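You operate a simulated robot arm through the tools that you are given. There is no shell and no other tool.

You run a simulated robot arm. Do the job below in one go: nothing can be reset, and whatever is moved stays where it is left.

TASK
Put the untested orange lead back in slot 4 of the rack.
Fine: pull the mushroom button out, open both grip knobs, raise the crosshead to its upper collar and switch the tester off; keep the lead whole.

Only the result counts: the job must be done as asked and must still hold three seconds after the hand-in. Knocking over, shifting, dropping, spilling or breaking anything else fails it.

THE ROBOT
A 6-joint arm with a two-finger gripper, fixed in place. Base frame: the origin is on the floor under the middle of its stand, x ahead of it, y to its left, z up. Units: mm, rad, N and s.
It reaches about 1572 mm from its shoulder. Its first joint turns from -2.897 to 2.897 rad. Payload 2.45 kg.
The tool frame sits at the grasp point between the pads (the TCP): z along the fingers, y along the line on which they close. The tips reach 20 mm beyond it. The gripper opens to 140 mm; its body begins 168 mm behind the TCP.
Orientation is that of the tool frame in the base frame, as a unit quaternion [w, x, y, z]. With the fingers straight down and closing along the base's y, the tool's x points along the base's -x, its y along +y and its z along -z.

THE INTERFACE
- The arm moves only by the tool move_arm. Its argument "steps" is a list of rows, each a list of 3 entries, a list of its own where there are three numbers: the shift along the base's x, y, z in units of 20 mm (1.0 is 20 mm), then the turn, a rotation vector about the base's x, y, z in units of 4 degrees (1.0 is 4 degrees), then the gripper command, from -1 (fully open) to 1 (shut), values between in proportion. In form: [[[x, y, z], [wx, wy, wz], fingers], ...]. A call has 1 to 20 rows; each row shifts and turns the commanded pose from where the row before left it. A call with a number of a shift or a turn outside -1 to 1 is refused whole. Rows are played at 5 a second. More than 50 mm and 0.15 rad between two rows, or a gripper value outside its range, and nothing of the call is played. A pose out of reach is approached as far as the arm can. The call stops where the force on the tool passes 90 N (or 10 N more than at its start, if that is more) or the arm is blocked; 0.2 s more then pass. Each finger travels about 45 mm/s and halts on what it meets, pressing with about 44 N; the grip force reading is that of the motor and also rises with nothing between the fingers. The clock runs only during rows and for 0.2 s after the last one: add rows that do not move to give the fingers time. The reply holds the time, the measured pose of the TCP, the force on the tool along the base axes, the opening and the grip force, in the units named above and with some noise, with the torque about the TCP (base axes, N m) and any sound that the robot's microphone picked up.
- Cameras (640 x 400 px; columns grow to the right, rows downward): "scene" is fixed at [398.7, -648.3, 1581.3]; the picture's right is [0.93, -0.38, 0.00], its down [-0.18, -0.44, -0.88] and it looks along [0.33, 0.82, -0.47] (base axes); focal length 240 px, centre (320, 200). "wrist" rides on the gripper at [78, 11, -209] in the tool frame; the picture's right is [-0.14, 0.99, 0.00], its down [-0.92, -0.13, -0.37] and it looks along [-0.37, -0.05, 0.93] (tool axes); focal length 280 px, centre (320, 200). There is no depth. A picture from a camera that has moved, and an enlarged one, comes with that camera's place and axes in the base frame and with its lens.
- camera(camera): a new picture of that camera. The clock stands still meanwhile.
- zoom(camera, box): a new picture of the part [left, top, right, bottom] of that camera's present view, enlarged. The clock stands still meanwhile.
- job_done(): hands the job in; it is judged then, once.

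Nothing tells you positions but the pictures and the camera data. Unless the task says otherwise, let go and move clear before handing in.

The tools are called after "Call:" by a JSON object that holds its "api" and its "payload". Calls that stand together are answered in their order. move_arm: Moves the arm, as the interface text tells. Its arguments: {"type":"object","properties":{"steps":{"type":"array","items":{"type":"array"}}},"required":["steps"]} The other tools are called the same way: camera (camera) takes a picture; zoom (camera, box) takes an enlarged picture of a part of a camera's view; job_done () hands the job in.

At the start:

```text
clock: 0.0
eef_pos: [611.8, 171.9, 1458.3]
orientation: [0.0, 0.0, 1.0, 0.0]
ft_force: [0.5, 0.3, -0.5]
torque: [-0.03, -0.01, 0.02]
grip_width: 140.0
grip_force: 0.0
```

scene: 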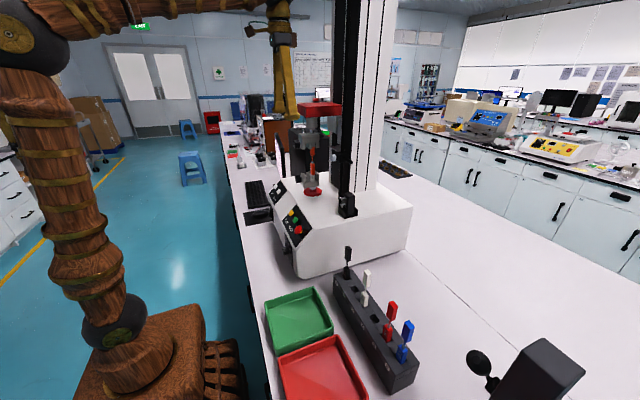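
wrist: 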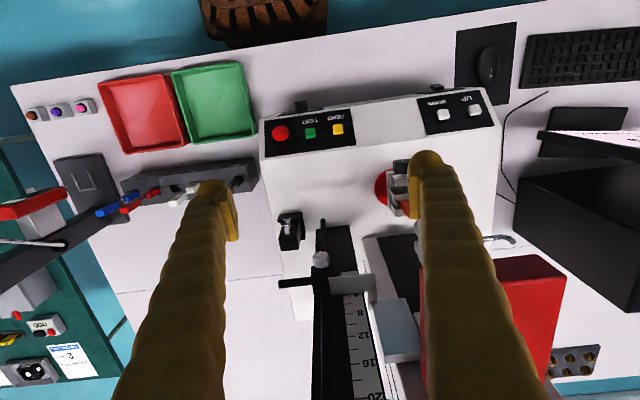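

I see a tensile tester with a crosshead, an orange lead held between grips, and a rack with leads and trays in front. I'll take closer looks before moving anything.

Call:
{"api": "zoom", "payload": {"camera": "scene", "box": [230, 80, 430, 280]}}

Call:
{"api": "zoom", "payload": {"camera": "scene", "box": [260, 90, 380, 210]}}

Call:
{"api": "zoom", "payload": {"camera": "scene", "box": [250, 230, 430, 400]}}

Call:
{"api": "zoom", "payload": {"camera": "wrist", "box": [240, 70, 520, 270]}}

Call:
{"api": "zoom", "payload": {"camera": "wrist", "box": [20, 60, 280, 240]}}

```text
2.00 times, centred on (330, 180) of scene
camera zoom: at [398.7, -648.3, 1581.3], right [0.93, -0.38, 0.0], down [-0.18, -0.44, -0.88], along [0.33, 0.82, -0.47], focal length 480 px, centre (300, 240)
```

zoom: 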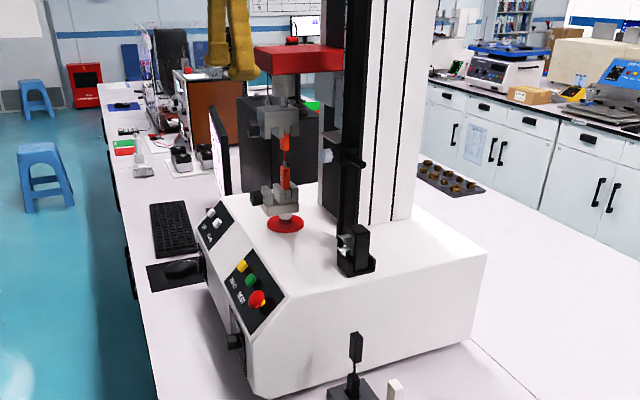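

```text
3.33 times, centred on (320, 150) of scene
camera zoom: at [398.7, -648.3, 1581.3], right [0.93, -0.38, 0.0], down [-0.18, -0.44, -0.88], along [0.33, 0.82, -0.47], focal length 801 px, centre (320, 367)
```

zoom: 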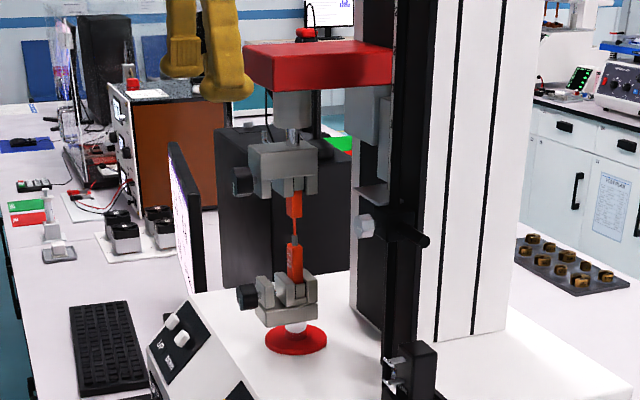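

```text
2.35 times, centred on (340, 315) of scene
camera zoom: at [398.7, -648.3, 1581.3], right [0.93, -0.38, 0.0], down [-0.18, -0.44, -0.88], along [0.33, 0.82, -0.47], focal length 565 px, centre (273, -71)
```

zoom: 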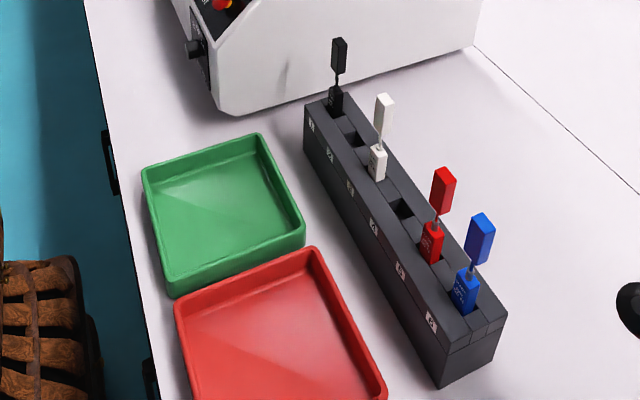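

```text
2.00 times, centred on (380, 170) of wrist
camera zoom: at [532.2, 182.2, 1669.3], right [0.14, 0.99, 0.0], down [0.92, -0.13, 0.37], along [0.37, -0.05, -0.93], focal length 561 px, centre (200, 260)
```

zoom: 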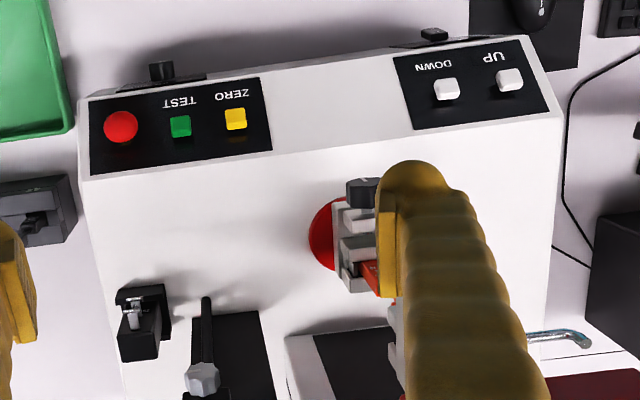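

```text
2.22 times, centred on (150, 150) of wrist
camera zoom: at [532.2, 182.2, 1669.3], right [0.14, 0.99, 0.0], down [0.92, -0.13, 0.37], along [0.37, -0.05, -0.93], focal length 623 px, centre (698, 311)
```

zoom: 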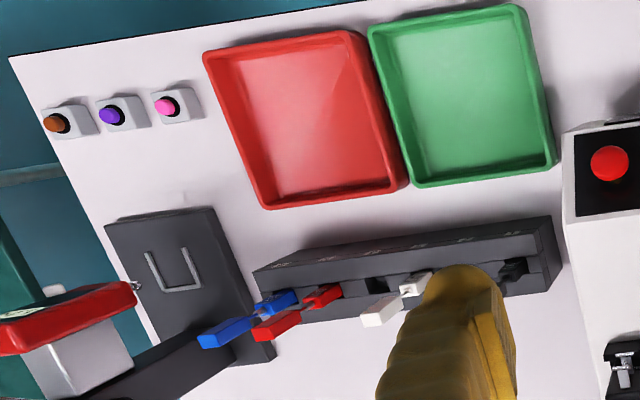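

The tester's control panel faces the robot: the mushroom button is at about (609, 87, 1050) and the grips are near (740, 312, 1140–1350). I'll take higher zooms of the details before moving.

Call:
{"api": "zoom", "payload": {"camera": "scene", "box": [295, 95, 345, 145]}}

Call:
{"api": "zoom", "payload": {"camera": "scene", "box": [290, 150, 350, 205]}}

Call:
{"api": "zoom", "payload": {"camera": "scene", "box": [265, 170, 325, 270]}}

Call:
{"api": "zoom", "payload": {"camera": "scene", "box": [320, 90, 400, 220]}}

Call:
{"api": "zoom", "payload": {"camera": "scene", "box": [320, 0, 400, 100]}}

Call:
{"api": "zoom", "payload": {"camera": "scene", "box": [330, 240, 430, 300]}}

Call:
{"api": "zoom", "payload": {"camera": "scene", "box": [440, 320, 600, 400]}}

```text
8.00 times, centred on (320, 120) of scene
camera zoom: at [398.7, -648.3, 1581.3], right [0.93, -0.38, 0.0], down [-0.18, -0.44, -0.88], along [0.33, 0.82, -0.47], focal length 1922 px, centre (320, 840)
```

zoom: 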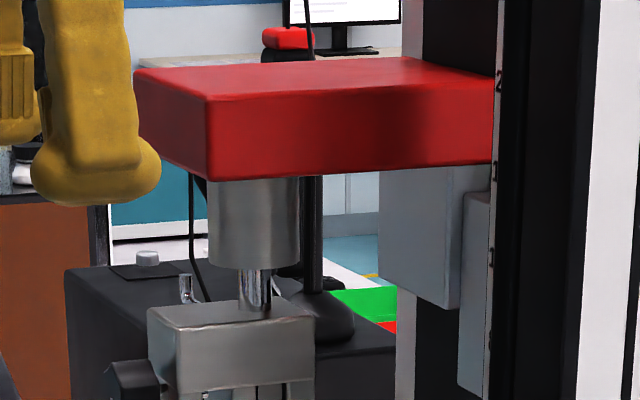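

```text
7.27 times, centred on (320, 178) of scene
camera zoom: at [398.7, -648.3, 1581.3], right [0.93, -0.38, 0.0], down [-0.18, -0.44, -0.88], along [0.33, 0.82, -0.47], focal length 1747 px, centre (320, 364)
```

zoom: 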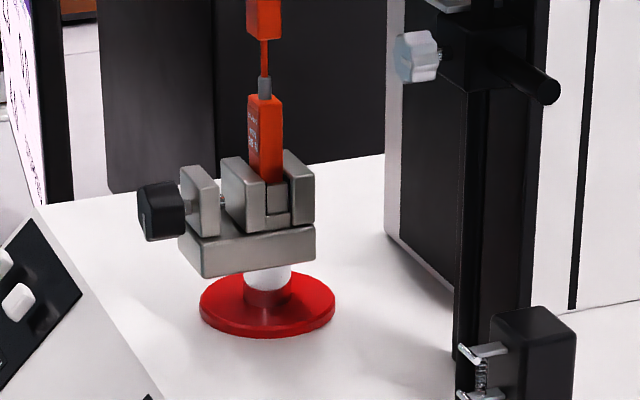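

```text
4.00 times, centred on (295, 220) of scene
camera zoom: at [398.7, -648.3, 1581.3], right [0.93, -0.38, 0.0], down [-0.18, -0.44, -0.88], along [0.33, 0.82, -0.47], focal length 961 px, centre (420, 120)
```

zoom: 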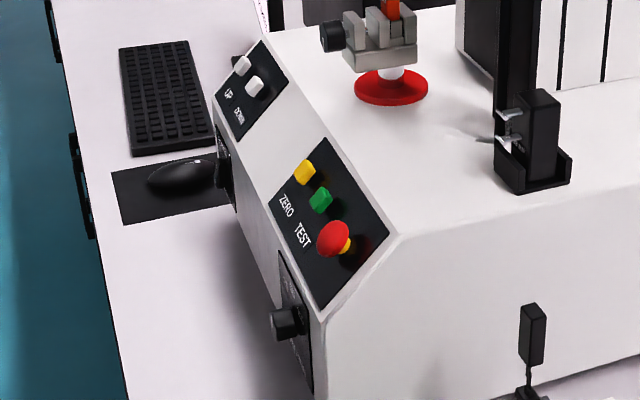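

```text
3.08 times, centred on (360, 155) of scene
camera zoom: at [398.7, -648.3, 1581.3], right [0.93, -0.38, 0.0], down [-0.18, -0.44, -0.88], along [0.33, 0.82, -0.47], focal length 739 px, centre (197, 338)
```

zoom: 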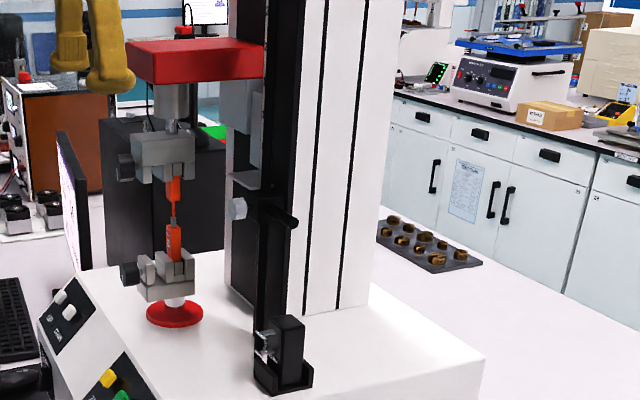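

```text
4.00 times, centred on (360, 50) of scene
camera zoom: at [398.7, -648.3, 1581.3], right [0.93, -0.38, 0.0], down [-0.18, -0.44, -0.88], along [0.33, 0.82, -0.47], focal length 961 px, centre (160, 800)
```

zoom: 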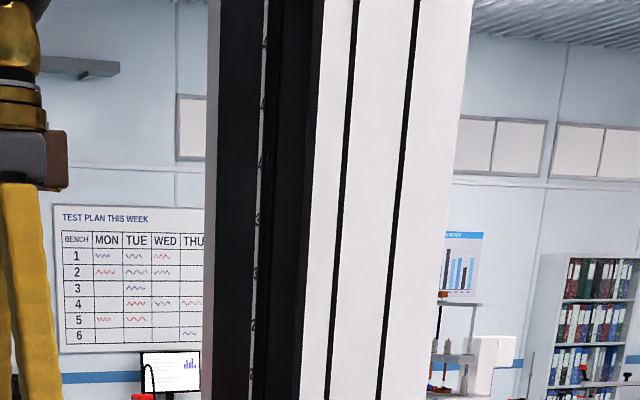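

```text
6.40 times, centred on (380, 270) of scene
camera zoom: at [398.7, -648.3, 1581.3], right [0.93, -0.38, 0.0], down [-0.18, -0.44, -0.88], along [0.33, 0.82, -0.47], focal length 1537 px, centre (-64, -248)
```

zoom: 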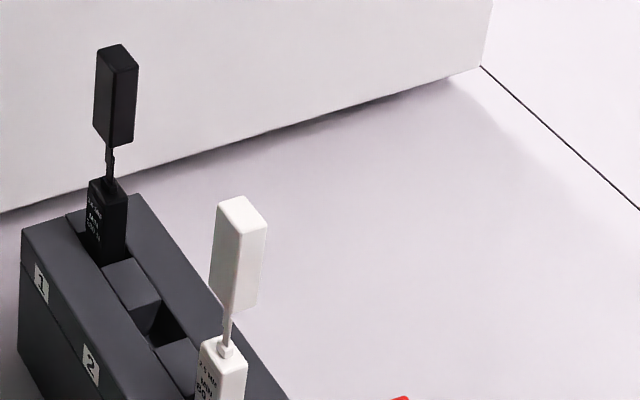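

```text
4.00 times, centred on (520, 360) of scene
camera zoom: at [398.7, -648.3, 1581.3], right [0.93, -0.38, 0.0], down [-0.18, -0.44, -0.88], along [0.33, 0.82, -0.47], focal length 961 px, centre (-480, -440)
```

zoom: 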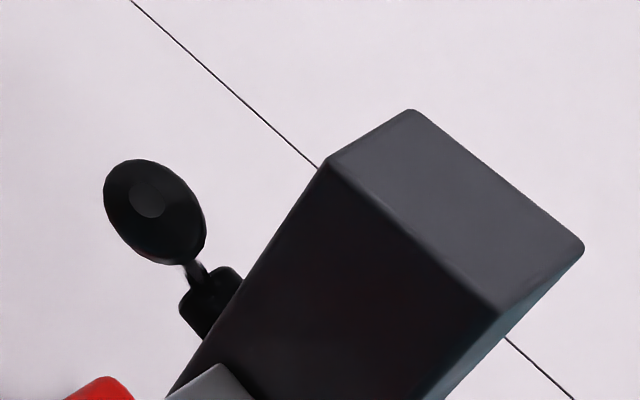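

The mushroom, UP/DOWN buttons, grips and side collar are visible, but I need front views of the tester. I'll retreat toward the robot and tilt the wrist camera up to look at the machine.

Call:
{"api": "move_arm", "payload": {"steps": [[[-1, 0, 0], [0, -1, 0], -1], [[-1, 0, 0], [0, -1, 0], -1], [[-1, 0, 0], [0, -1, 0], -1], [[-1, 0, 0], [0, -1, 0], -1], [[-1, 0, 0], [0, -1, 0], -1], [[-1, 0, 0], [0, -1, 0], -1], [[-1, 0, 0], [0, -1, 0], -1], [[-1, 0, 0], [0, -1, 0], -1], [[-1, 0, 0], [0, -1, 0], -1], [[-1, 0, 0], [0, -1, 0], -1]]}}

Call:
{"api": "camera", "payload": {"camera": "wrist"}}

Call:
{"api": "camera", "payload": {"camera": "scene"}}

```text
clock: 2.2
eef_pos: [409.9, 171.3, 1458.1]
orientation: [0.341, 0.0, 0.94, 0.0]
ft_force: [1.1, 0.0, 0.0]
torque: [-0.02, 0.03, -0.01]
grip_width: 140.0
grip_force: 0.2
```

```text
taken
camera wrist: at [214.8, 181.1, 1569.5], right [0.11, 0.99, 0.09], down [0.47, -0.13, 0.87], along [0.88, -0.05, -0.48], focal length 280 px, centre (320, 200)
```

wrist: 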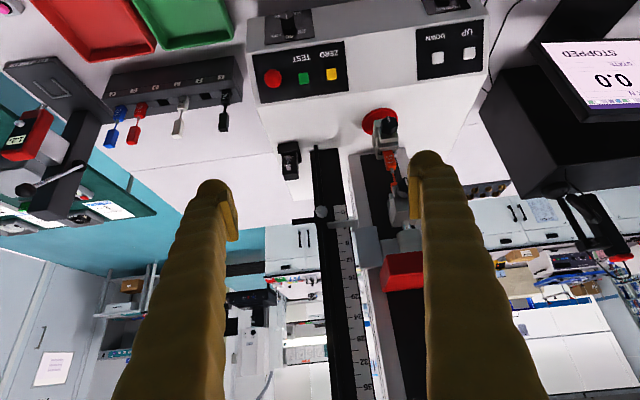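

```text
taken
```

scene: 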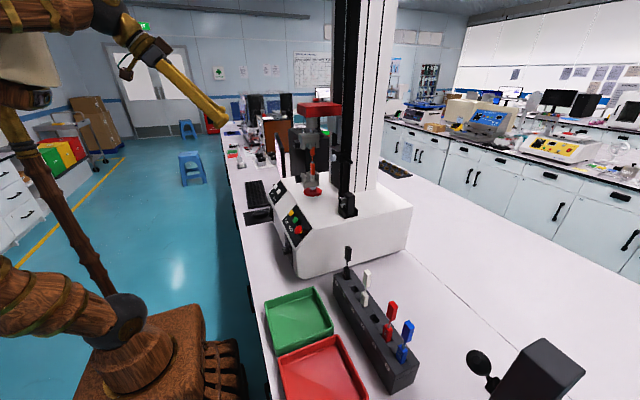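

The monitor reads STOPPED with 0.0, and the image is upside-down (the world's up is image-down). I'll zoom in on the details.

Call:
{"api": "zoom", "payload": {"camera": "wrist", "box": [520, 30, 640, 130]}}

Call:
{"api": "zoom", "payload": {"camera": "wrist", "box": [240, 0, 380, 110]}}

Call:
{"api": "zoom", "payload": {"camera": "wrist", "box": [400, 0, 500, 90]}}

Call:
{"api": "zoom", "payload": {"camera": "wrist", "box": [340, 100, 430, 300]}}

Call:
{"api": "zoom", "payload": {"camera": "wrist", "box": [270, 130, 410, 270]}}

Call:
{"api": "zoom", "payload": {"camera": "wrist", "box": [290, 270, 430, 400]}}

Call:
{"api": "zoom", "payload": {"camera": "wrist", "box": [90, 50, 260, 150]}}

```text
4.00 times, centred on (580, 80) of wrist
camera zoom: at [214.8, 181.1, 1569.5], right [0.11, 0.99, 0.09], down [0.47, -0.13, 0.87], along [0.88, -0.05, -0.48], focal length 1122 px, centre (-720, 680)
```

zoom: 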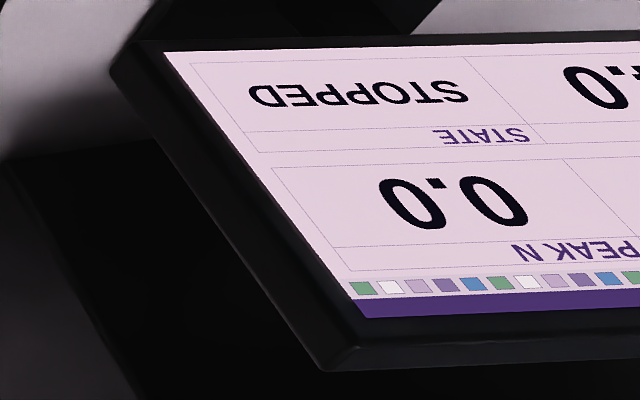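

```text
3.64 times, centred on (310, 55) of wrist
camera zoom: at [214.8, 181.1, 1569.5], right [0.11, 0.99, 0.09], down [0.47, -0.13, 0.87], along [0.88, -0.05, -0.48], focal length 1020 px, centre (356, 727)
```

zoom: 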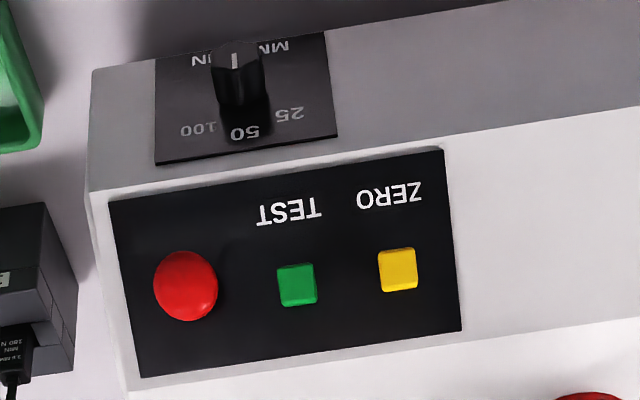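

```text
4.44 times, centred on (450, 45) of wrist
camera zoom: at [214.8, 181.1, 1569.5], right [0.11, 0.99, 0.09], down [0.47, -0.13, 0.87], along [0.88, -0.05, -0.48], focal length 1246 px, centre (-258, 889)
```

zoom: 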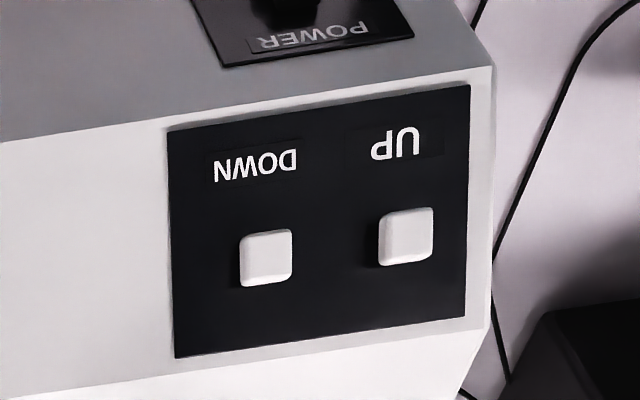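

```text
2.00 times, centred on (385, 200) of wrist
camera zoom: at [214.8, 181.1, 1569.5], right [0.11, 0.99, 0.09], down [0.47, -0.13, 0.87], along [0.88, -0.05, -0.48], focal length 561 px, centre (190, 200)
```

zoom: 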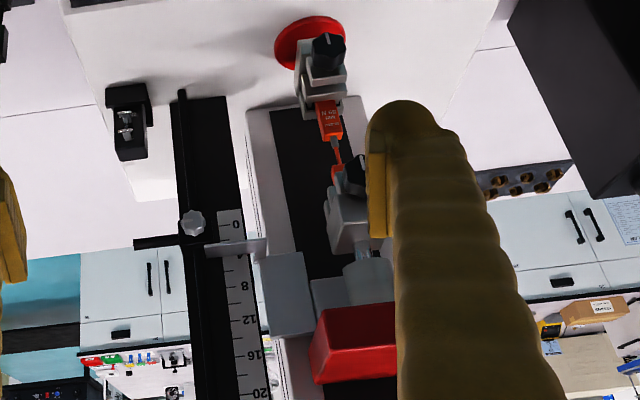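

```text
2.86 times, centred on (340, 200) of wrist
camera zoom: at [214.8, 181.1, 1569.5], right [0.11, 0.99, 0.09], down [0.47, -0.13, 0.87], along [0.88, -0.05, -0.48], focal length 801 px, centre (263, 200)
```

zoom: 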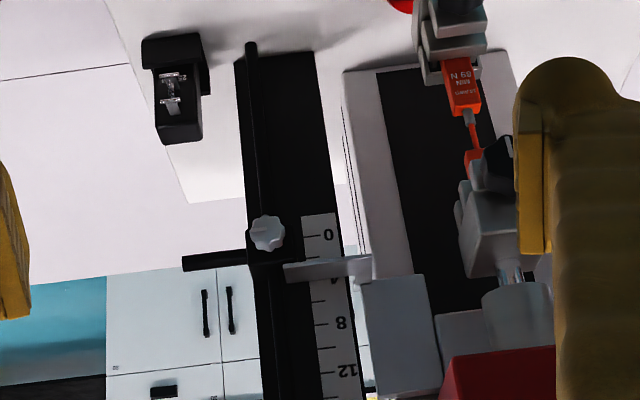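

```text
3.08 times, centred on (360, 335) of wrist
camera zoom: at [214.8, 181.1, 1569.5], right [0.11, 0.99, 0.09], down [0.47, -0.13, 0.87], along [0.88, -0.05, -0.48], focal length 863 px, centre (197, -215)
```

zoom: 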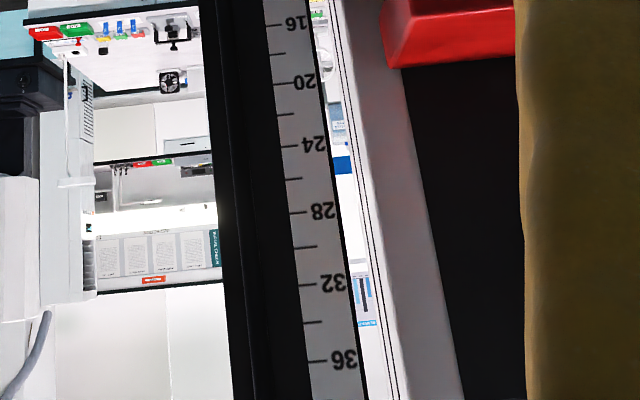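

```text
3.76 times, centred on (175, 100) of wrist
camera zoom: at [214.8, 181.1, 1569.5], right [0.11, 0.99, 0.09], down [0.47, -0.13, 0.87], along [0.88, -0.05, -0.48], focal length 1056 px, centre (866, 576)
```

zoom: 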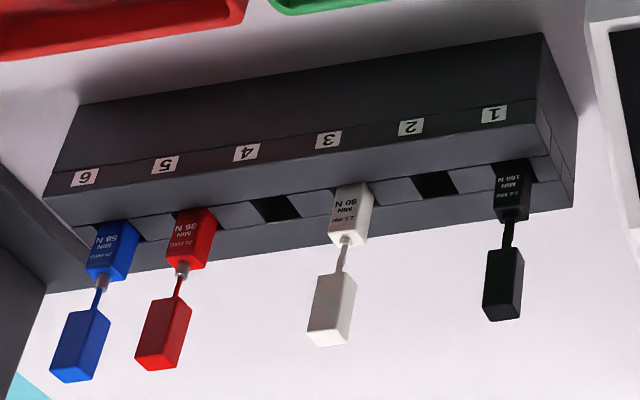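

Rack slots run from 1 (black) nearest the tester to 6 (blue). Slots 2 and 4 are empty, and the labels face the robot. Next I'll tilt up to horizontal to see the upper collar, the knobs and the power switch.

Call:
{"api": "move_arm", "payload": {"steps": [[[-0.5, 0, 0], [0, -1, 0], -1], [[-0.5, 0, 0], [0, -1, 0], -1], [[-0.5, 0, 0], [0, -1, 0], -1], [[-0.5, 0, 0], [0, -1, 0], -1], [[-0.5, 0, 0], [0, -1, 0], -1], [[-0.5, 0, 0], [0, -1, 0], -1], [[-0.5, 0, 0], [0, -1, 0], -1], [[-0.5, 0, 0], [0, -1, 0], -1], [[0, 0, 0], [0, -1, 0], -1], [[0, 0, 0], [0, -1, 0], -1], [[0, 0, 0], [0, -1, 0], -1], [[0, 0, 0], [0, -1, 0], -1]]}}

Call:
{"api": "camera", "payload": {"camera": "wrist"}}

Call:
{"api": "camera", "payload": {"camera": "scene"}}

```text
clock: 4.7
eef_pos: [333.9, 154.2, 1586.1]
orientation: [0.673, 0.09, 0.729, 0.087]
ft_force: [0.3, -0.2, -0.6]
torque: [0.03, 0.06, -0.03]
grip_width: 140.2
grip_force: 0.1
stopped in row 12: the arm was blocked; the commanded pose is now the measured one
```

```text
taken
camera wrist: at [118.7, 183.1, 1532.0], right [0.02, 0.92, 0.38], down [-0.3, -0.36, 0.89], along [0.95, -0.13, 0.27], focal length 280 px, centre (320, 200)
```

wrist: 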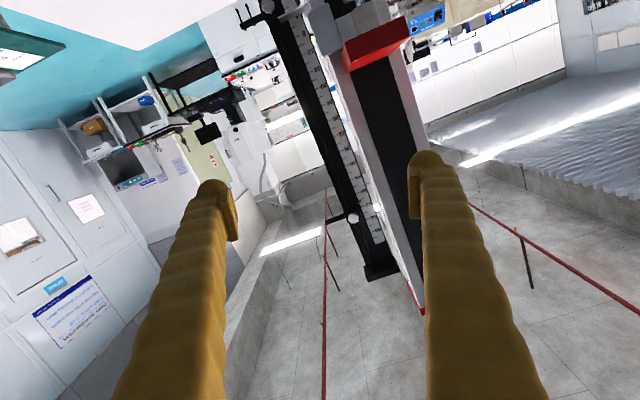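

```text
taken
```

scene: 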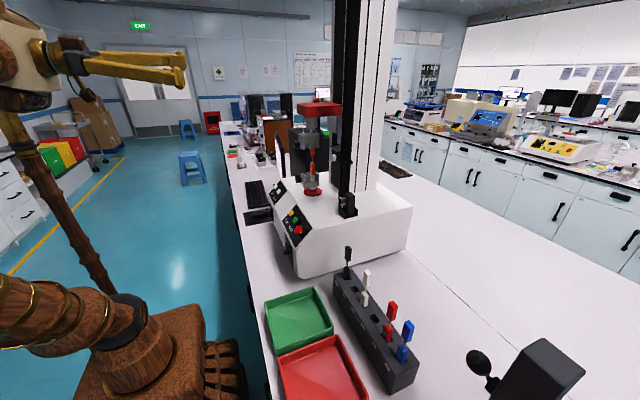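

The wrist hit a limit there, so I was too high and too close in. The upper collar is at about z≈1795 on the rail. I'll bring the tool forward and lower, squared to point along +x, to look at the grips and knobs.

Call:
{"api": "move_arm", "payload": {"steps": [[[0.5, 0.4, -1], [-0.3, -0.094, 0], -1], [[0.5, 0.4, -1], [-0.3, -0.094, 0], -1], [[0.5, 0.4, -1], [-0.3, -0.094, 0], -1], [[0.5, 0.4, -1], [-0.3, -0.094, 0], -1], [[0.5, 0.4, -1], [-0.3, -0.094, 0], -1], [[0.5, 0.4, -1], [-0.3, -0.094, 0], -1], [[0.5, 0.4, -1], [-0.3, -0.094, 0], -1], [[0.5, 0.4, -1], [-0.3, -0.094, 0], -1], [[0.5, 0.4, -1], [-0.3, -0.094, 0], -1], [[0.5, 0.4, -1], [-0.3, -0.094, 0], -1], [[0.5, 0.4, -1], [-0.3, -0.094, 0], -1], [[0.5, 0.4, -1], [-0.3, -0.094, 0], -1]]}}

Call:
{"api": "camera", "payload": {"camera": "wrist"}}

Call:
{"api": "camera", "payload": {"camera": "scene"}}

```text
clock: 7.3
eef_pos: [452.9, 249.3, 1343.5]
orientation: [0.707, -0.001, 0.707, -0.002]
ft_force: [0.0, -0.4, 0.3]
torque: [0.0, 0.0, -0.02]
grip_width: 139.7
grip_force: 0.0
```

```text
taken
camera wrist: at [242.3, 260.0, 1265.8], right [0.0, 0.99, 0.13], down [-0.37, -0.12, 0.92], along [0.93, -0.05, 0.37], focal length 280 px, centre (320, 200)
```

wrist: 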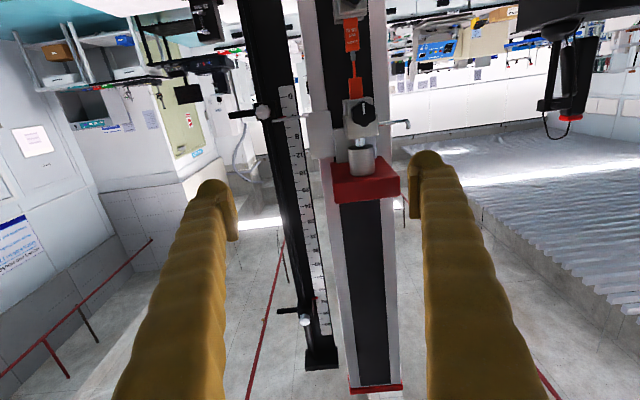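

```text
taken
```

scene: 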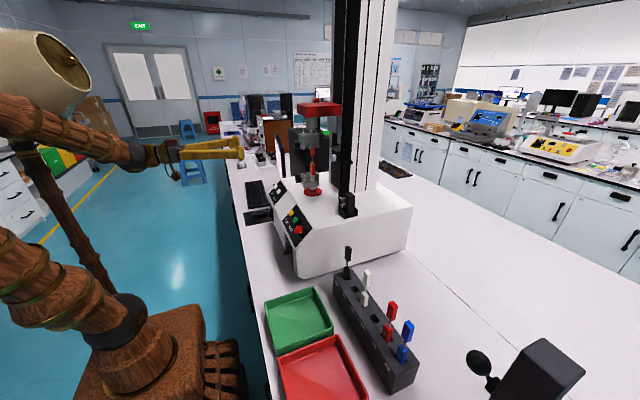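

The view is square but upside down. I'll zoom on the upper grip knob, the collars and the crosshead column.

Call:
{"api": "zoom", "payload": {"camera": "wrist", "box": [310, 0, 420, 80]}}

Call:
{"api": "zoom", "payload": {"camera": "wrist", "box": [320, 80, 420, 210]}}

Call:
{"api": "zoom", "payload": {"camera": "wrist", "box": [220, 60, 360, 200]}}

Call:
{"api": "zoom", "payload": {"camera": "wrist", "box": [260, 260, 420, 400]}}

```text
5.00 times, centred on (365, 40) of wrist
camera zoom: at [242.3, 260.0, 1265.8], right [0.0, 0.99, 0.13], down [-0.37, -0.12, 0.92], along [0.93, -0.05, 0.37], focal length 1402 px, centre (95, 1000)
```

zoom: 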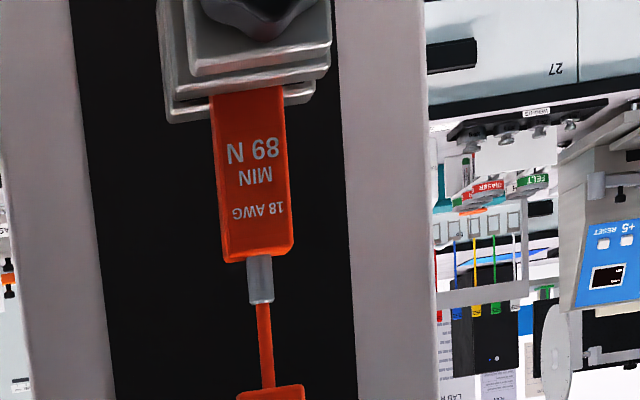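

```text
3.08 times, centred on (370, 145) of wrist
camera zoom: at [242.3, 260.0, 1265.8], right [0.0, 0.99, 0.13], down [-0.37, -0.12, 0.92], along [0.93, -0.05, 0.37], focal length 863 px, centre (166, 369)
```

zoom: 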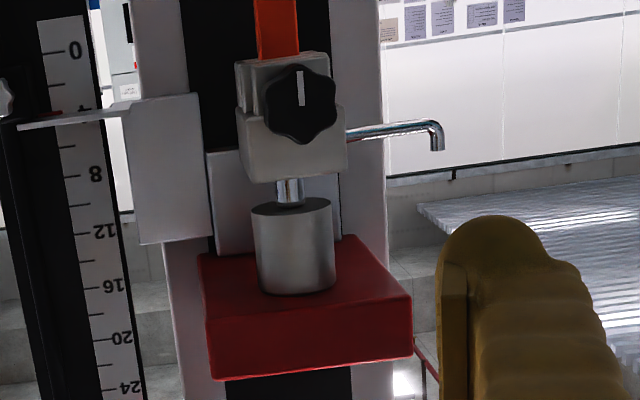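

```text
2.86 times, centred on (290, 130) of wrist
camera zoom: at [242.3, 260.0, 1265.8], right [0.0, 0.99, 0.13], down [-0.37, -0.12, 0.92], along [0.93, -0.05, 0.37], focal length 801 px, centre (406, 400)
```

zoom: 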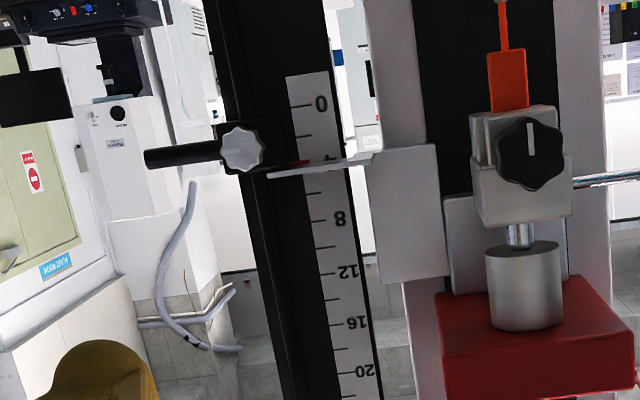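

```text
2.86 times, centred on (340, 330) of wrist
camera zoom: at [242.3, 260.0, 1265.8], right [0.0, 0.99, 0.13], down [-0.37, -0.12, 0.92], along [0.93, -0.05, 0.37], focal length 801 px, centre (263, -171)
```

zoom: 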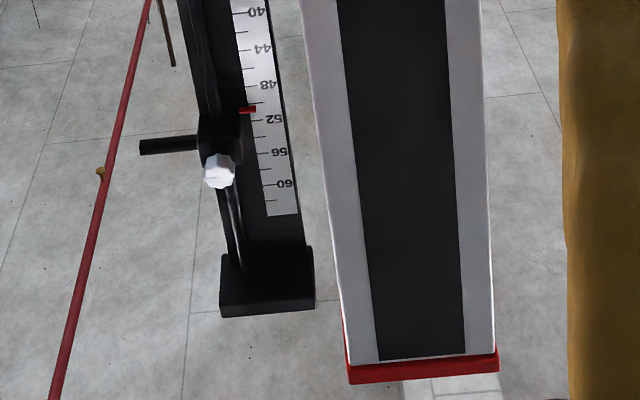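

Both grip knobs are star knobs with a white index line, and the upper collar's pointer is near 51 on the scale. I'll roll the wrist so the camera sits above the gripper and gives an upright view.

Call:
{"api": "move_arm", "payload": {"steps": [[[0, 0, 0], [1, 0, 0], -1], [[0, 0, 0], [1, 0, 0], -1], [[0, 0, 0], [1, 0, 0], -1], [[0, 0, 0], [1, 0, 0], -1], [[0, 0, 0], [1, 0, 0], -1], [[0, 0, 0], [1, 0, 0], -1], [[0, 0, 0], [1, 0, 0], -1], [[0, 0, 0], [1, 0, 0], -1], [[0, 0, 0], [1, 0, 0], -1], [[0, 0, 0], [1, 0, 0], -1], [[0, 0, 0], [1, 0, 0], -1], [[0, 0, 0], [1, 0, 0], -1], [[0, 0, 0], [1, 0, 0], -1], [[0, 0, 0], [1, 0, 0], -1], [[0, 0, 0], [1, 0, 0], -1], [[0, 0, 0], [1, 0, 0], -1], [[0, 0, 0], [1, 0, 0], -1], [[0, 0, 0], [1, 0, 0], -1], [[0, 0, 0], [1, 0, 0], -1], [[0, 0, 0], [1, 0, 0], -1]]}}

Call:
{"api": "move_arm", "payload": {"steps": [[[0, 0, 0], [1, 0, 0], -1], [[0, 0, 0], [1, 0, 0], -1], [[0, 0, 0], [1, 0, 0], -1], [[0, 0, 0], [1, 0, 0], -1], [[0, 0, 0], [1, 0, 0], -1], [[0, 0, 0], [1, 0, 0], -1], [[0, 0, 0], [1, 0, 0], -1], [[0, 0, 0], [1, 0, 0], -1], [[0, 0, 0], [1, 0, 0], -1], [[0, 0, 0], [1, 0, 0], -1], [[0, 0, 0], [1, 0, 0], -1], [[0, 0, 0], [1, 0, 0], -1], [[0, 0, 0], [1, 0, 0], -1], [[0, 0, 0], [1, 0, 0], -1], [[0, 0, 0], [1, 0, 0], -1], [[0, 0, 0], [1, 0, 0], -1], [[0, 0, 0], [1, 0, 0], -1], [[0, 0, 0], [1, 0, 0], -1], [[0, 0, 0], [1, 0, 0], -1], [[0, 0, 0], [1, 0, 0], -1]]}}

Call:
{"api": "camera", "payload": {"camera": "wrist"}}

```text
clock: 11.5
eef_pos: [398.3, 177.6, 1529.7]
orientation: [0.543, 0.448, 0.557, 0.44]
ft_force: [-0.4, -0.9, -0.9]
torque: [-0.06, -0.03, 0.01]
grip_width: 140.0
grip_force: 0.0
out of reach, approached as far as the arm can: row 13, 14, 15, 16, 17, 18, 19, 20
```

```text
clock: 15.7
eef_pos: [424.4, 8.0, 1663.6]
orientation: [0.123, 0.696, 0.128, 0.696]
ft_force: [0.8, 0.6, -0.5]
torque: [0.01, -0.01, 0.0]
grip_width: 140.2
grip_force: 0.1
out of reach, approached as far as the arm can: row 1, 2, 3, 4, 5, 6, 7, 8, 9, 10, 11, 12, 14, 16, 18, 20
```

```text
taken
camera wrist: at [213.0, 22.9, 1742.4], right [0.01, -0.98, 0.22], down [-0.37, -0.2, -0.91], along [0.93, -0.07, -0.36], focal length 280 px, centre (320, 200)
```

wrist: 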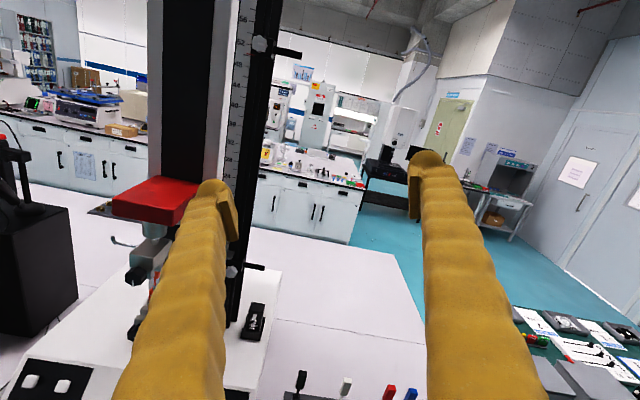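

The roll worked but the pose was too close to the base, so the arm drifted. I'll command it forward to where it can reach and then check.

Call:
{"api": "move_arm", "payload": {"steps": [[[1, 0, 0], [0, 0, 0], -1], [[1, 0, 0], [0, 0, 0], -1], [[1, 0, 0], [0, 0, 0], -1], [[1, 0, 0], [0, 0, 0], -1]]}}

Call:
{"api": "camera", "payload": {"camera": "scene"}}

Call:
{"api": "camera", "payload": {"camera": "wrist"}}

```text
clock: 16.7
eef_pos: [502.1, 9.1, 1664.5]
orientation: [0.124, 0.696, 0.126, 0.696]
ft_force: [-0.8, 0.2, -1.1]
torque: [0.01, 0.0, -0.04]
grip_width: 140.2
grip_force: 0.1
```

```text
taken
```

scene: 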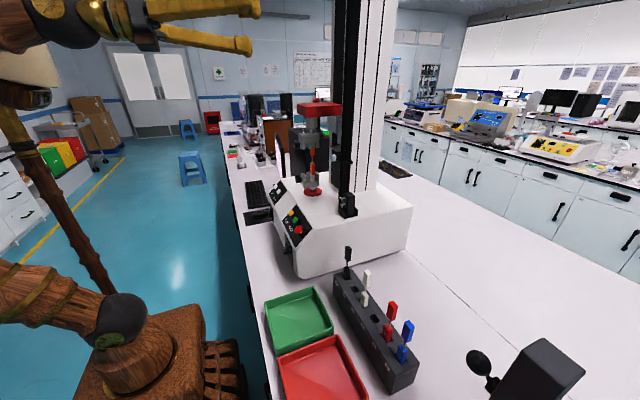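

```text
taken
camera wrist: at [293.4, 23.8, 1742.9], right [0.0, -0.98, 0.22], down [-0.37, -0.2, -0.91], along [0.93, -0.08, -0.36], focal length 280 px, centre (320, 200)
```

wrist: 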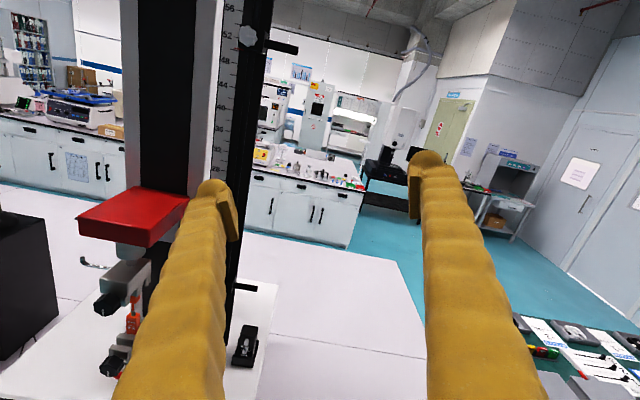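

The commanded pose follows the measured one. I'll finish the roll to upright and come down in front of the grips, at about (500, 230, 1400).

Call:
{"api": "move_arm", "payload": {"steps": [[[0, 0.8, -0.95], [0.36, 0, 0], -1], [[0, 0.8, -0.95], [0.36, 0, 0], -1], [[0, 0.8, -0.95], [0.36, 0, 0], -1], [[0, 0.8, -0.95], [0.36, 0, 0], -1], [[0, 0.8, -0.95], [0.36, 0, 0], -1], [[0, 0.8, -0.95], [0.36, 0, 0], -1], [[0, 0.8, -0.95], [0.36, 0, 0], -1], [[0, 0.8, -0.95], [0.36, 0, 0], -1], [[0, 0.8, -0.95], [0.36, 0, 0], -1], [[0, 0.8, -0.95], [0.36, 0, 0], -1], [[0, 0.8, -0.95], [0.36, 0, 0], -1], [[0, 0.8, -0.95], [0.36, 0, 0], -1], [[0, 0.8, -0.95], [0.36, 0, 0], -1], [[0, 0.8, -0.95], [0.36, 0, 0], -1]]}}

Call:
{"api": "camera", "payload": {"camera": "wrist"}}

Call:
{"api": "camera", "payload": {"camera": "scene"}}

```text
clock: 19.7
eef_pos: [502.2, 164.2, 1398.0]
orientation: [0.0, 0.707, 0.002, 0.707]
ft_force: [0.3, -0.1, 0.0]
torque: [0.02, 0.02, -0.01]
grip_width: 140.3
grip_force: 0.1
out of reach, approached as far as the arm can: row 1, 2, 3, 4, 5, 6
```

```text
taken
camera wrist: at [292.1, 153.1, 1477.8], right [0.0, -0.99, -0.13], down [-0.37, 0.12, -0.92], along [0.93, 0.05, -0.36], focal length 280 px, centre (320, 200)
```

wrist: 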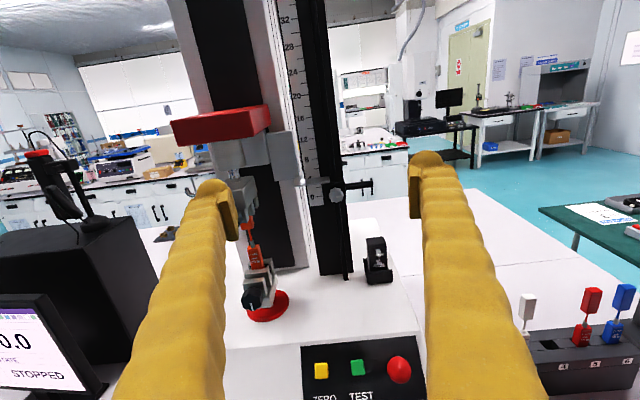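

```text
taken
```

scene: 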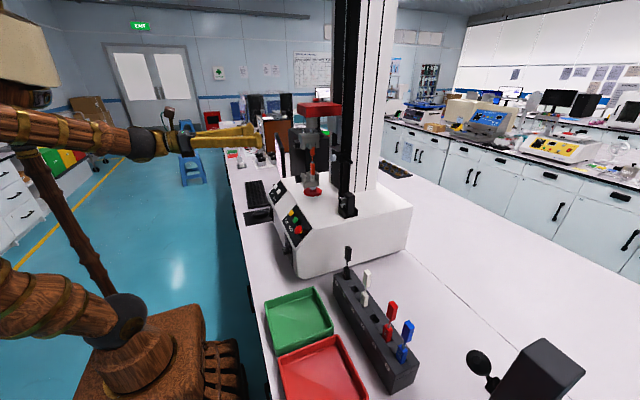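

I now have an upright view: the grips are at the left of the image and the panel at the bottom. I'll zoom in on both.

Call:
{"api": "zoom", "payload": {"camera": "wrist", "box": [230, 160, 310, 330]}}

Call:
{"api": "zoom", "payload": {"camera": "wrist", "box": [300, 330, 430, 400]}}

Call:
{"api": "zoom", "payload": {"camera": "wrist", "box": [480, 270, 640, 400]}}

Call:
{"api": "zoom", "payload": {"camera": "wrist", "box": [270, 120, 410, 290]}}

```text
2.35 times, centred on (270, 245) of wrist
camera zoom: at [292.1, 153.1, 1477.8], right [0.0, -0.99, -0.13], down [-0.37, 0.12, -0.92], along [0.93, 0.05, -0.36], focal length 660 px, centre (438, 94)
```

zoom: 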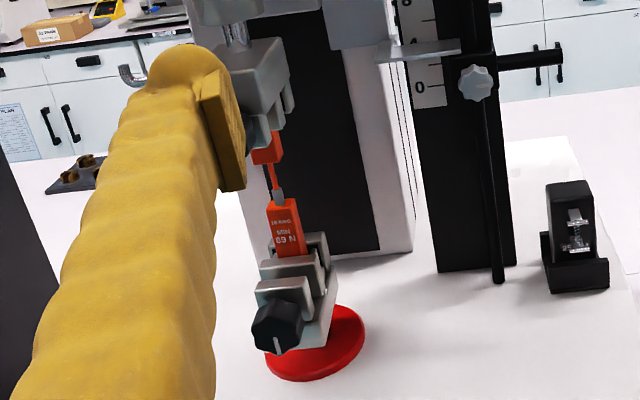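

```text
4.92 times, centred on (365, 365) of wrist
camera zoom: at [292.1, 153.1, 1477.8], right [0.0, -0.99, -0.13], down [-0.37, 0.12, -0.92], along [0.93, 0.05, -0.36], focal length 1380 px, centre (98, -612)
```

zoom: 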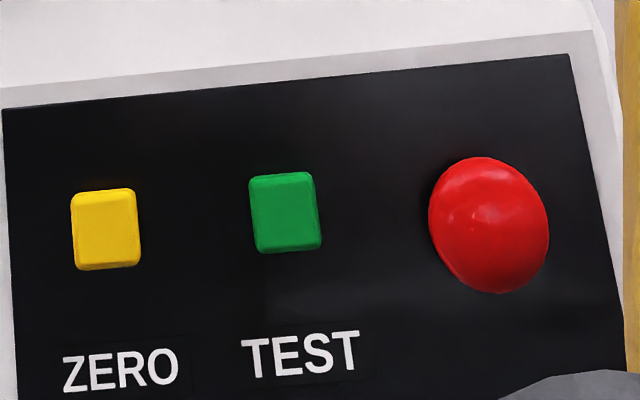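

```text
3.08 times, centred on (560, 335) of wrist
camera zoom: at [292.1, 153.1, 1477.8], right [0.0, -0.99, -0.13], down [-0.37, 0.12, -0.92], along [0.93, 0.05, -0.36], focal length 863 px, centre (-418, -215)
```

zoom: 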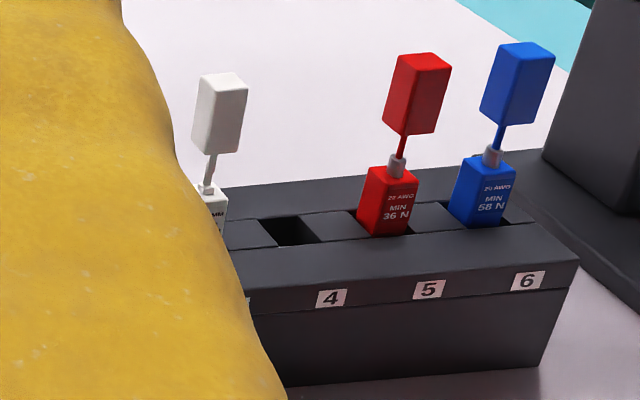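

```text
2.35 times, centred on (340, 205) of wrist
camera zoom: at [292.1, 153.1, 1477.8], right [0.0, -0.99, -0.13], down [-0.37, 0.12, -0.92], along [0.93, 0.05, -0.36], focal length 660 px, centre (273, 188)
```

zoom: 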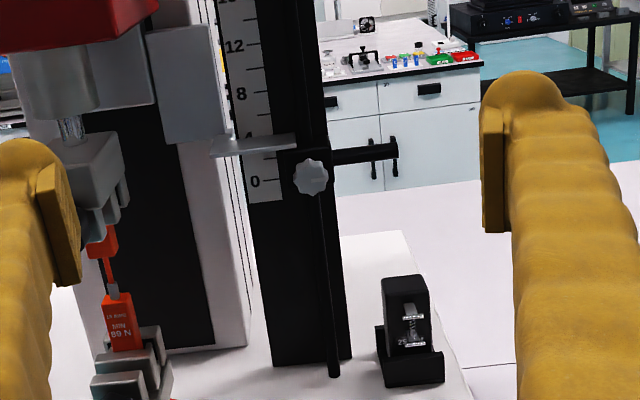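

The cap of the mushroom is at about (609, 85, 1050) on a 45° panel. Next I'll move in front of the grips (y≈310) to inspect the knobs squarely.

Call:
{"api": "move_arm", "payload": {"steps": [[[0, 0.91, -0.7], [0, 0, 0], -1], [[0, 0.91, -0.7], [0, 0, 0], -1], [[0, 0.91, -0.7], [0, 0, 0], -1], [[0, 0.91, -0.7], [0, 0, 0], -1], [[0, 0.91, -0.7], [0, 0, 0], -1], [[0, 0.91, -0.7], [0, 0, 0], -1], [[0, 0.91, -0.7], [0, 0, 0], -1], [[0, 0.91, -0.7], [0, 0, 0], -1]]}}

Call:
{"api": "camera", "payload": {"camera": "wrist"}}

Call:
{"api": "zoom", "payload": {"camera": "wrist", "box": [270, 150, 390, 290]}}

Call:
{"api": "zoom", "payload": {"camera": "wrist", "box": [230, 280, 420, 400]}}

Call:
{"api": "zoom", "payload": {"camera": "wrist", "box": [260, 80, 380, 180]}}

```text
clock: 21.5
eef_pos: [508.6, 309.7, 1285.3]
orientation: [0.006, 0.708, -0.001, 0.707]
ft_force: [-1.0, -0.9, 0.1]
torque: [0.0, -0.02, -0.01]
grip_width: 140.4
grip_force: 0.0
```

```text
taken
camera wrist: at [298.3, 300.6, 1364.8], right [-0.01, -0.99, -0.13], down [-0.37, 0.12, -0.92], along [0.93, 0.04, -0.37], focal length 280 px, centre (320, 200)
```

wrist: 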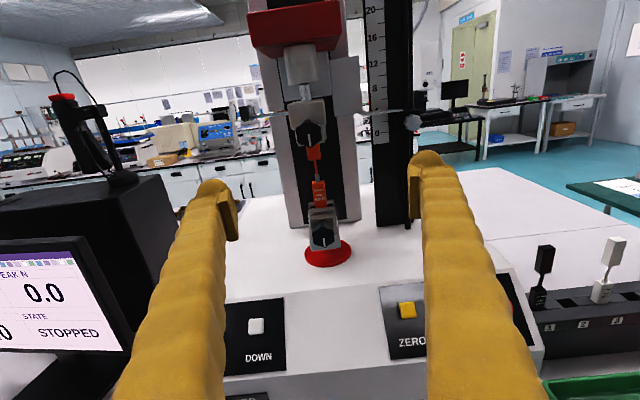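

```text
2.86 times, centred on (330, 220) of wrist
camera zoom: at [298.3, 300.6, 1364.8], right [-0.01, -0.99, -0.13], down [-0.37, 0.12, -0.92], along [0.93, 0.04, -0.37], focal length 801 px, centre (291, 143)
```

zoom: 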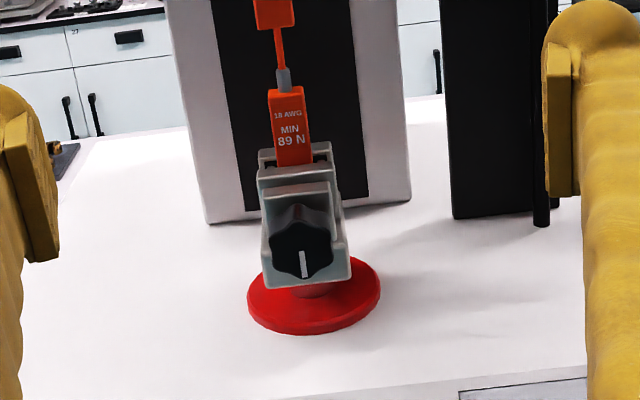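

```text
3.33 times, centred on (325, 340) of wrist
camera zoom: at [298.3, 300.6, 1364.8], right [-0.01, -0.99, -0.13], down [-0.37, 0.12, -0.92], along [0.93, 0.04, -0.37], focal length 935 px, centre (303, -267)
```

zoom: 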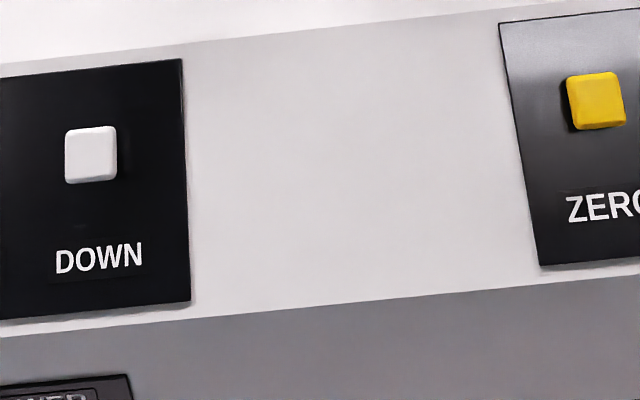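

```text
4.00 times, centred on (320, 130) of wrist
camera zoom: at [298.3, 300.6, 1364.8], right [-0.01, -0.99, -0.13], down [-0.37, 0.12, -0.92], along [0.93, 0.04, -0.37], focal length 1122 px, centre (320, 480)
```

zoom: 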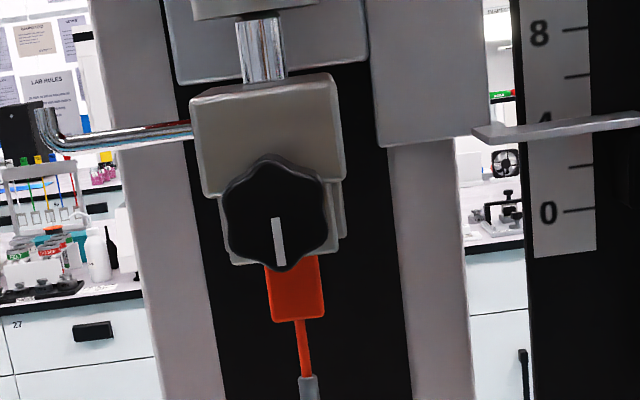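

Both knobs are at x≈676, y≈320, with the upper at z≈1311 and the lower at z≈1156; both index lines point down (clamped). I'll do the mushroom first. I'll roll the fingers to close along the panel slope, keeping them away from the TEST button, and move to a standoff along its axis.

Call:
{"api": "move_arm", "payload": {"steps": [[[0, -0.55, 0], [-1, 0, 0], -1], [[0, -0.55, 0], [-1, 0, 0], -1], [[0, -0.55, 0], [-1, 0, 0], -1], [[0, -0.55, 0], [-1, 0, 0], -1], [[0, -0.55, 0], [-1, 0, 0], -1], [[0, -0.55, 0], [-1, 0, 0], -1], [[0, -0.55, 0], [-1, 0, 0], -1], [[0, -0.55, 0], [-1, 0, 0], -1], [[0, -0.55, 0], [-1, 0, 0], -1], [[0, -0.55, 0], [-1, 0, 0], -1], [[0, -0.55, 0], [-1, 0, 0], -1], [[0, -0.55, 0], [-1, 0, 0], -1], [[0, -0.55, 0], [-1, 0, 0], -1], [[0, -0.55, 0], [-1, 0, 0], -1], [[0, -0.55, 0], [-1, 0, 0], -1], [[0, -0.55, 0], [-1, 0, 0], -1], [[0, -0.55, 0], [-1, 0, 0], -1], [[0, -0.55, 0], [-1, 0, 0], -1], [[0, -0.55, 0], [-1, 0, 0], -1], [[0, -0.55, 0], [-1, 0, 0], -1]]}}

Call:
{"api": "move_arm", "payload": {"steps": [[[0, -0.1, 0], [-0.833, 0, 0], -1], [[0, -0.1, 0], [-0.833, 0, 0], -1], [[0, 0, 0], [-0.833, 0, 0], -1], [[0.1, 0, -0.5], [0, 0.9375, 0], -1], [[0.1, 0, -0.5], [0, 0.9375, 0], -1], [[0.1, 0, -0.5], [0, 0.9375, 0], -1], [[0.1, 0, -0.5], [0, 0.9375, 0], -1], [[0.1, 0, -0.5], [0, 0.9375, 0], -1], [[0.1, 0, -0.5], [0, 0.9375, 0], -1], [[0.1, 0, -0.5], [0, 0.9375, 0], -1], [[0.1, 0, -0.5], [0, 0.9375, 0], -1], [[0.1, 0, -0.5], [0, 0.9375, 0], -1], [[0.1, 0, -0.5], [0, 0.9375, 0], -1], [[0.1, 0, -0.5], [0, 0.9375, 0], -1], [[0.1, 0, -0.5], [0, 0.9375, 0], -1]]}}

Call:
{"api": "camera", "payload": {"camera": "wrist"}}

Call:
{"api": "camera", "payload": {"camera": "scene"}}

```text
clock: 25.7
eef_pos: [531.9, 124.6, 1348.0]
orientation: [0.455, 0.542, 0.458, 0.538]
ft_force: [0.2, -0.5, 0.2]
torque: [0.02, -0.02, 0.02]
grip_width: 140.0
grip_force: 0.1
out of reach, approached as far as the arm can: row 5, 6, 7, 8, 9, 10, 11, 12, 13, 14, 15, 16, 17, 18, 20
```

```text
clock: 28.9
eef_pos: [554.6, 120.4, 1227.2]
orientation: [0.269, 0.653, 0.655, 0.27]
ft_force: [0.2, 0.7, 1.5]
torque: [0.04, 0.01, -0.01]
grip_width: 140.2
grip_force: 0.0
```

```text
taken
camera wrist: at [413.9, 198.1, 1384.5], right [0.7, -0.13, 0.7], down [-0.35, -0.92, 0.17], along [0.62, -0.36, -0.69], focal length 280 px, centre (320, 200)
```

wrist: 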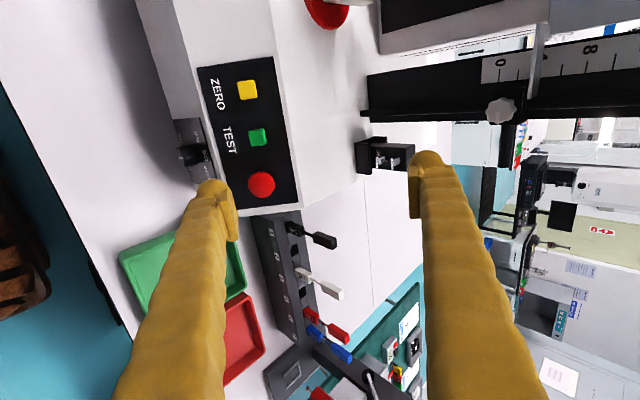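

```text
taken
```

scene: 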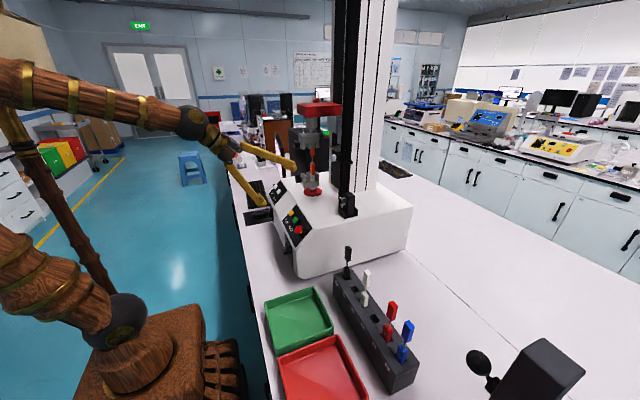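

The fingers now close along the slope with the tool pointing into the panel. I'll zoom on the mushroom to refine its place and shape.

Call:
{"api": "zoom", "payload": {"camera": "wrist", "box": [190, 50, 310, 225]}}

Call:
{"api": "zoom", "payload": {"camera": "scene", "box": [275, 200, 325, 250]}}

```text
2.29 times, centred on (250, 138) of wrist
camera zoom: at [413.9, 198.1, 1384.5], right [0.7, -0.13, 0.7], down [-0.35, -0.92, 0.17], along [0.62, -0.36, -0.69], focal length 641 px, centre (480, 343)
```

zoom: 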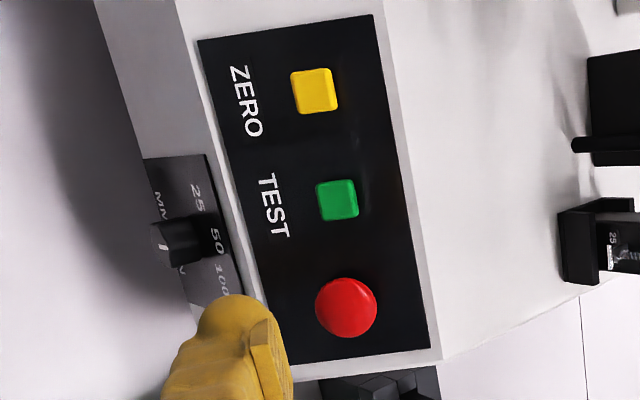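

```text
8.00 times, centred on (300, 225) of scene
camera zoom: at [398.7, -648.3, 1581.3], right [0.93, -0.38, 0.0], down [-0.18, -0.44, -0.88], along [0.33, 0.82, -0.47], focal length 1922 px, centre (480, 0)
```

zoom: 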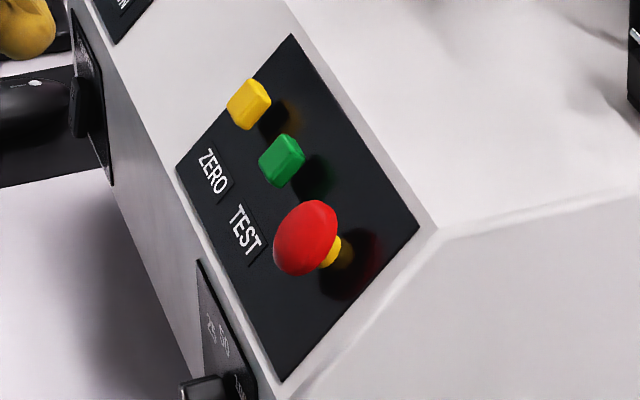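

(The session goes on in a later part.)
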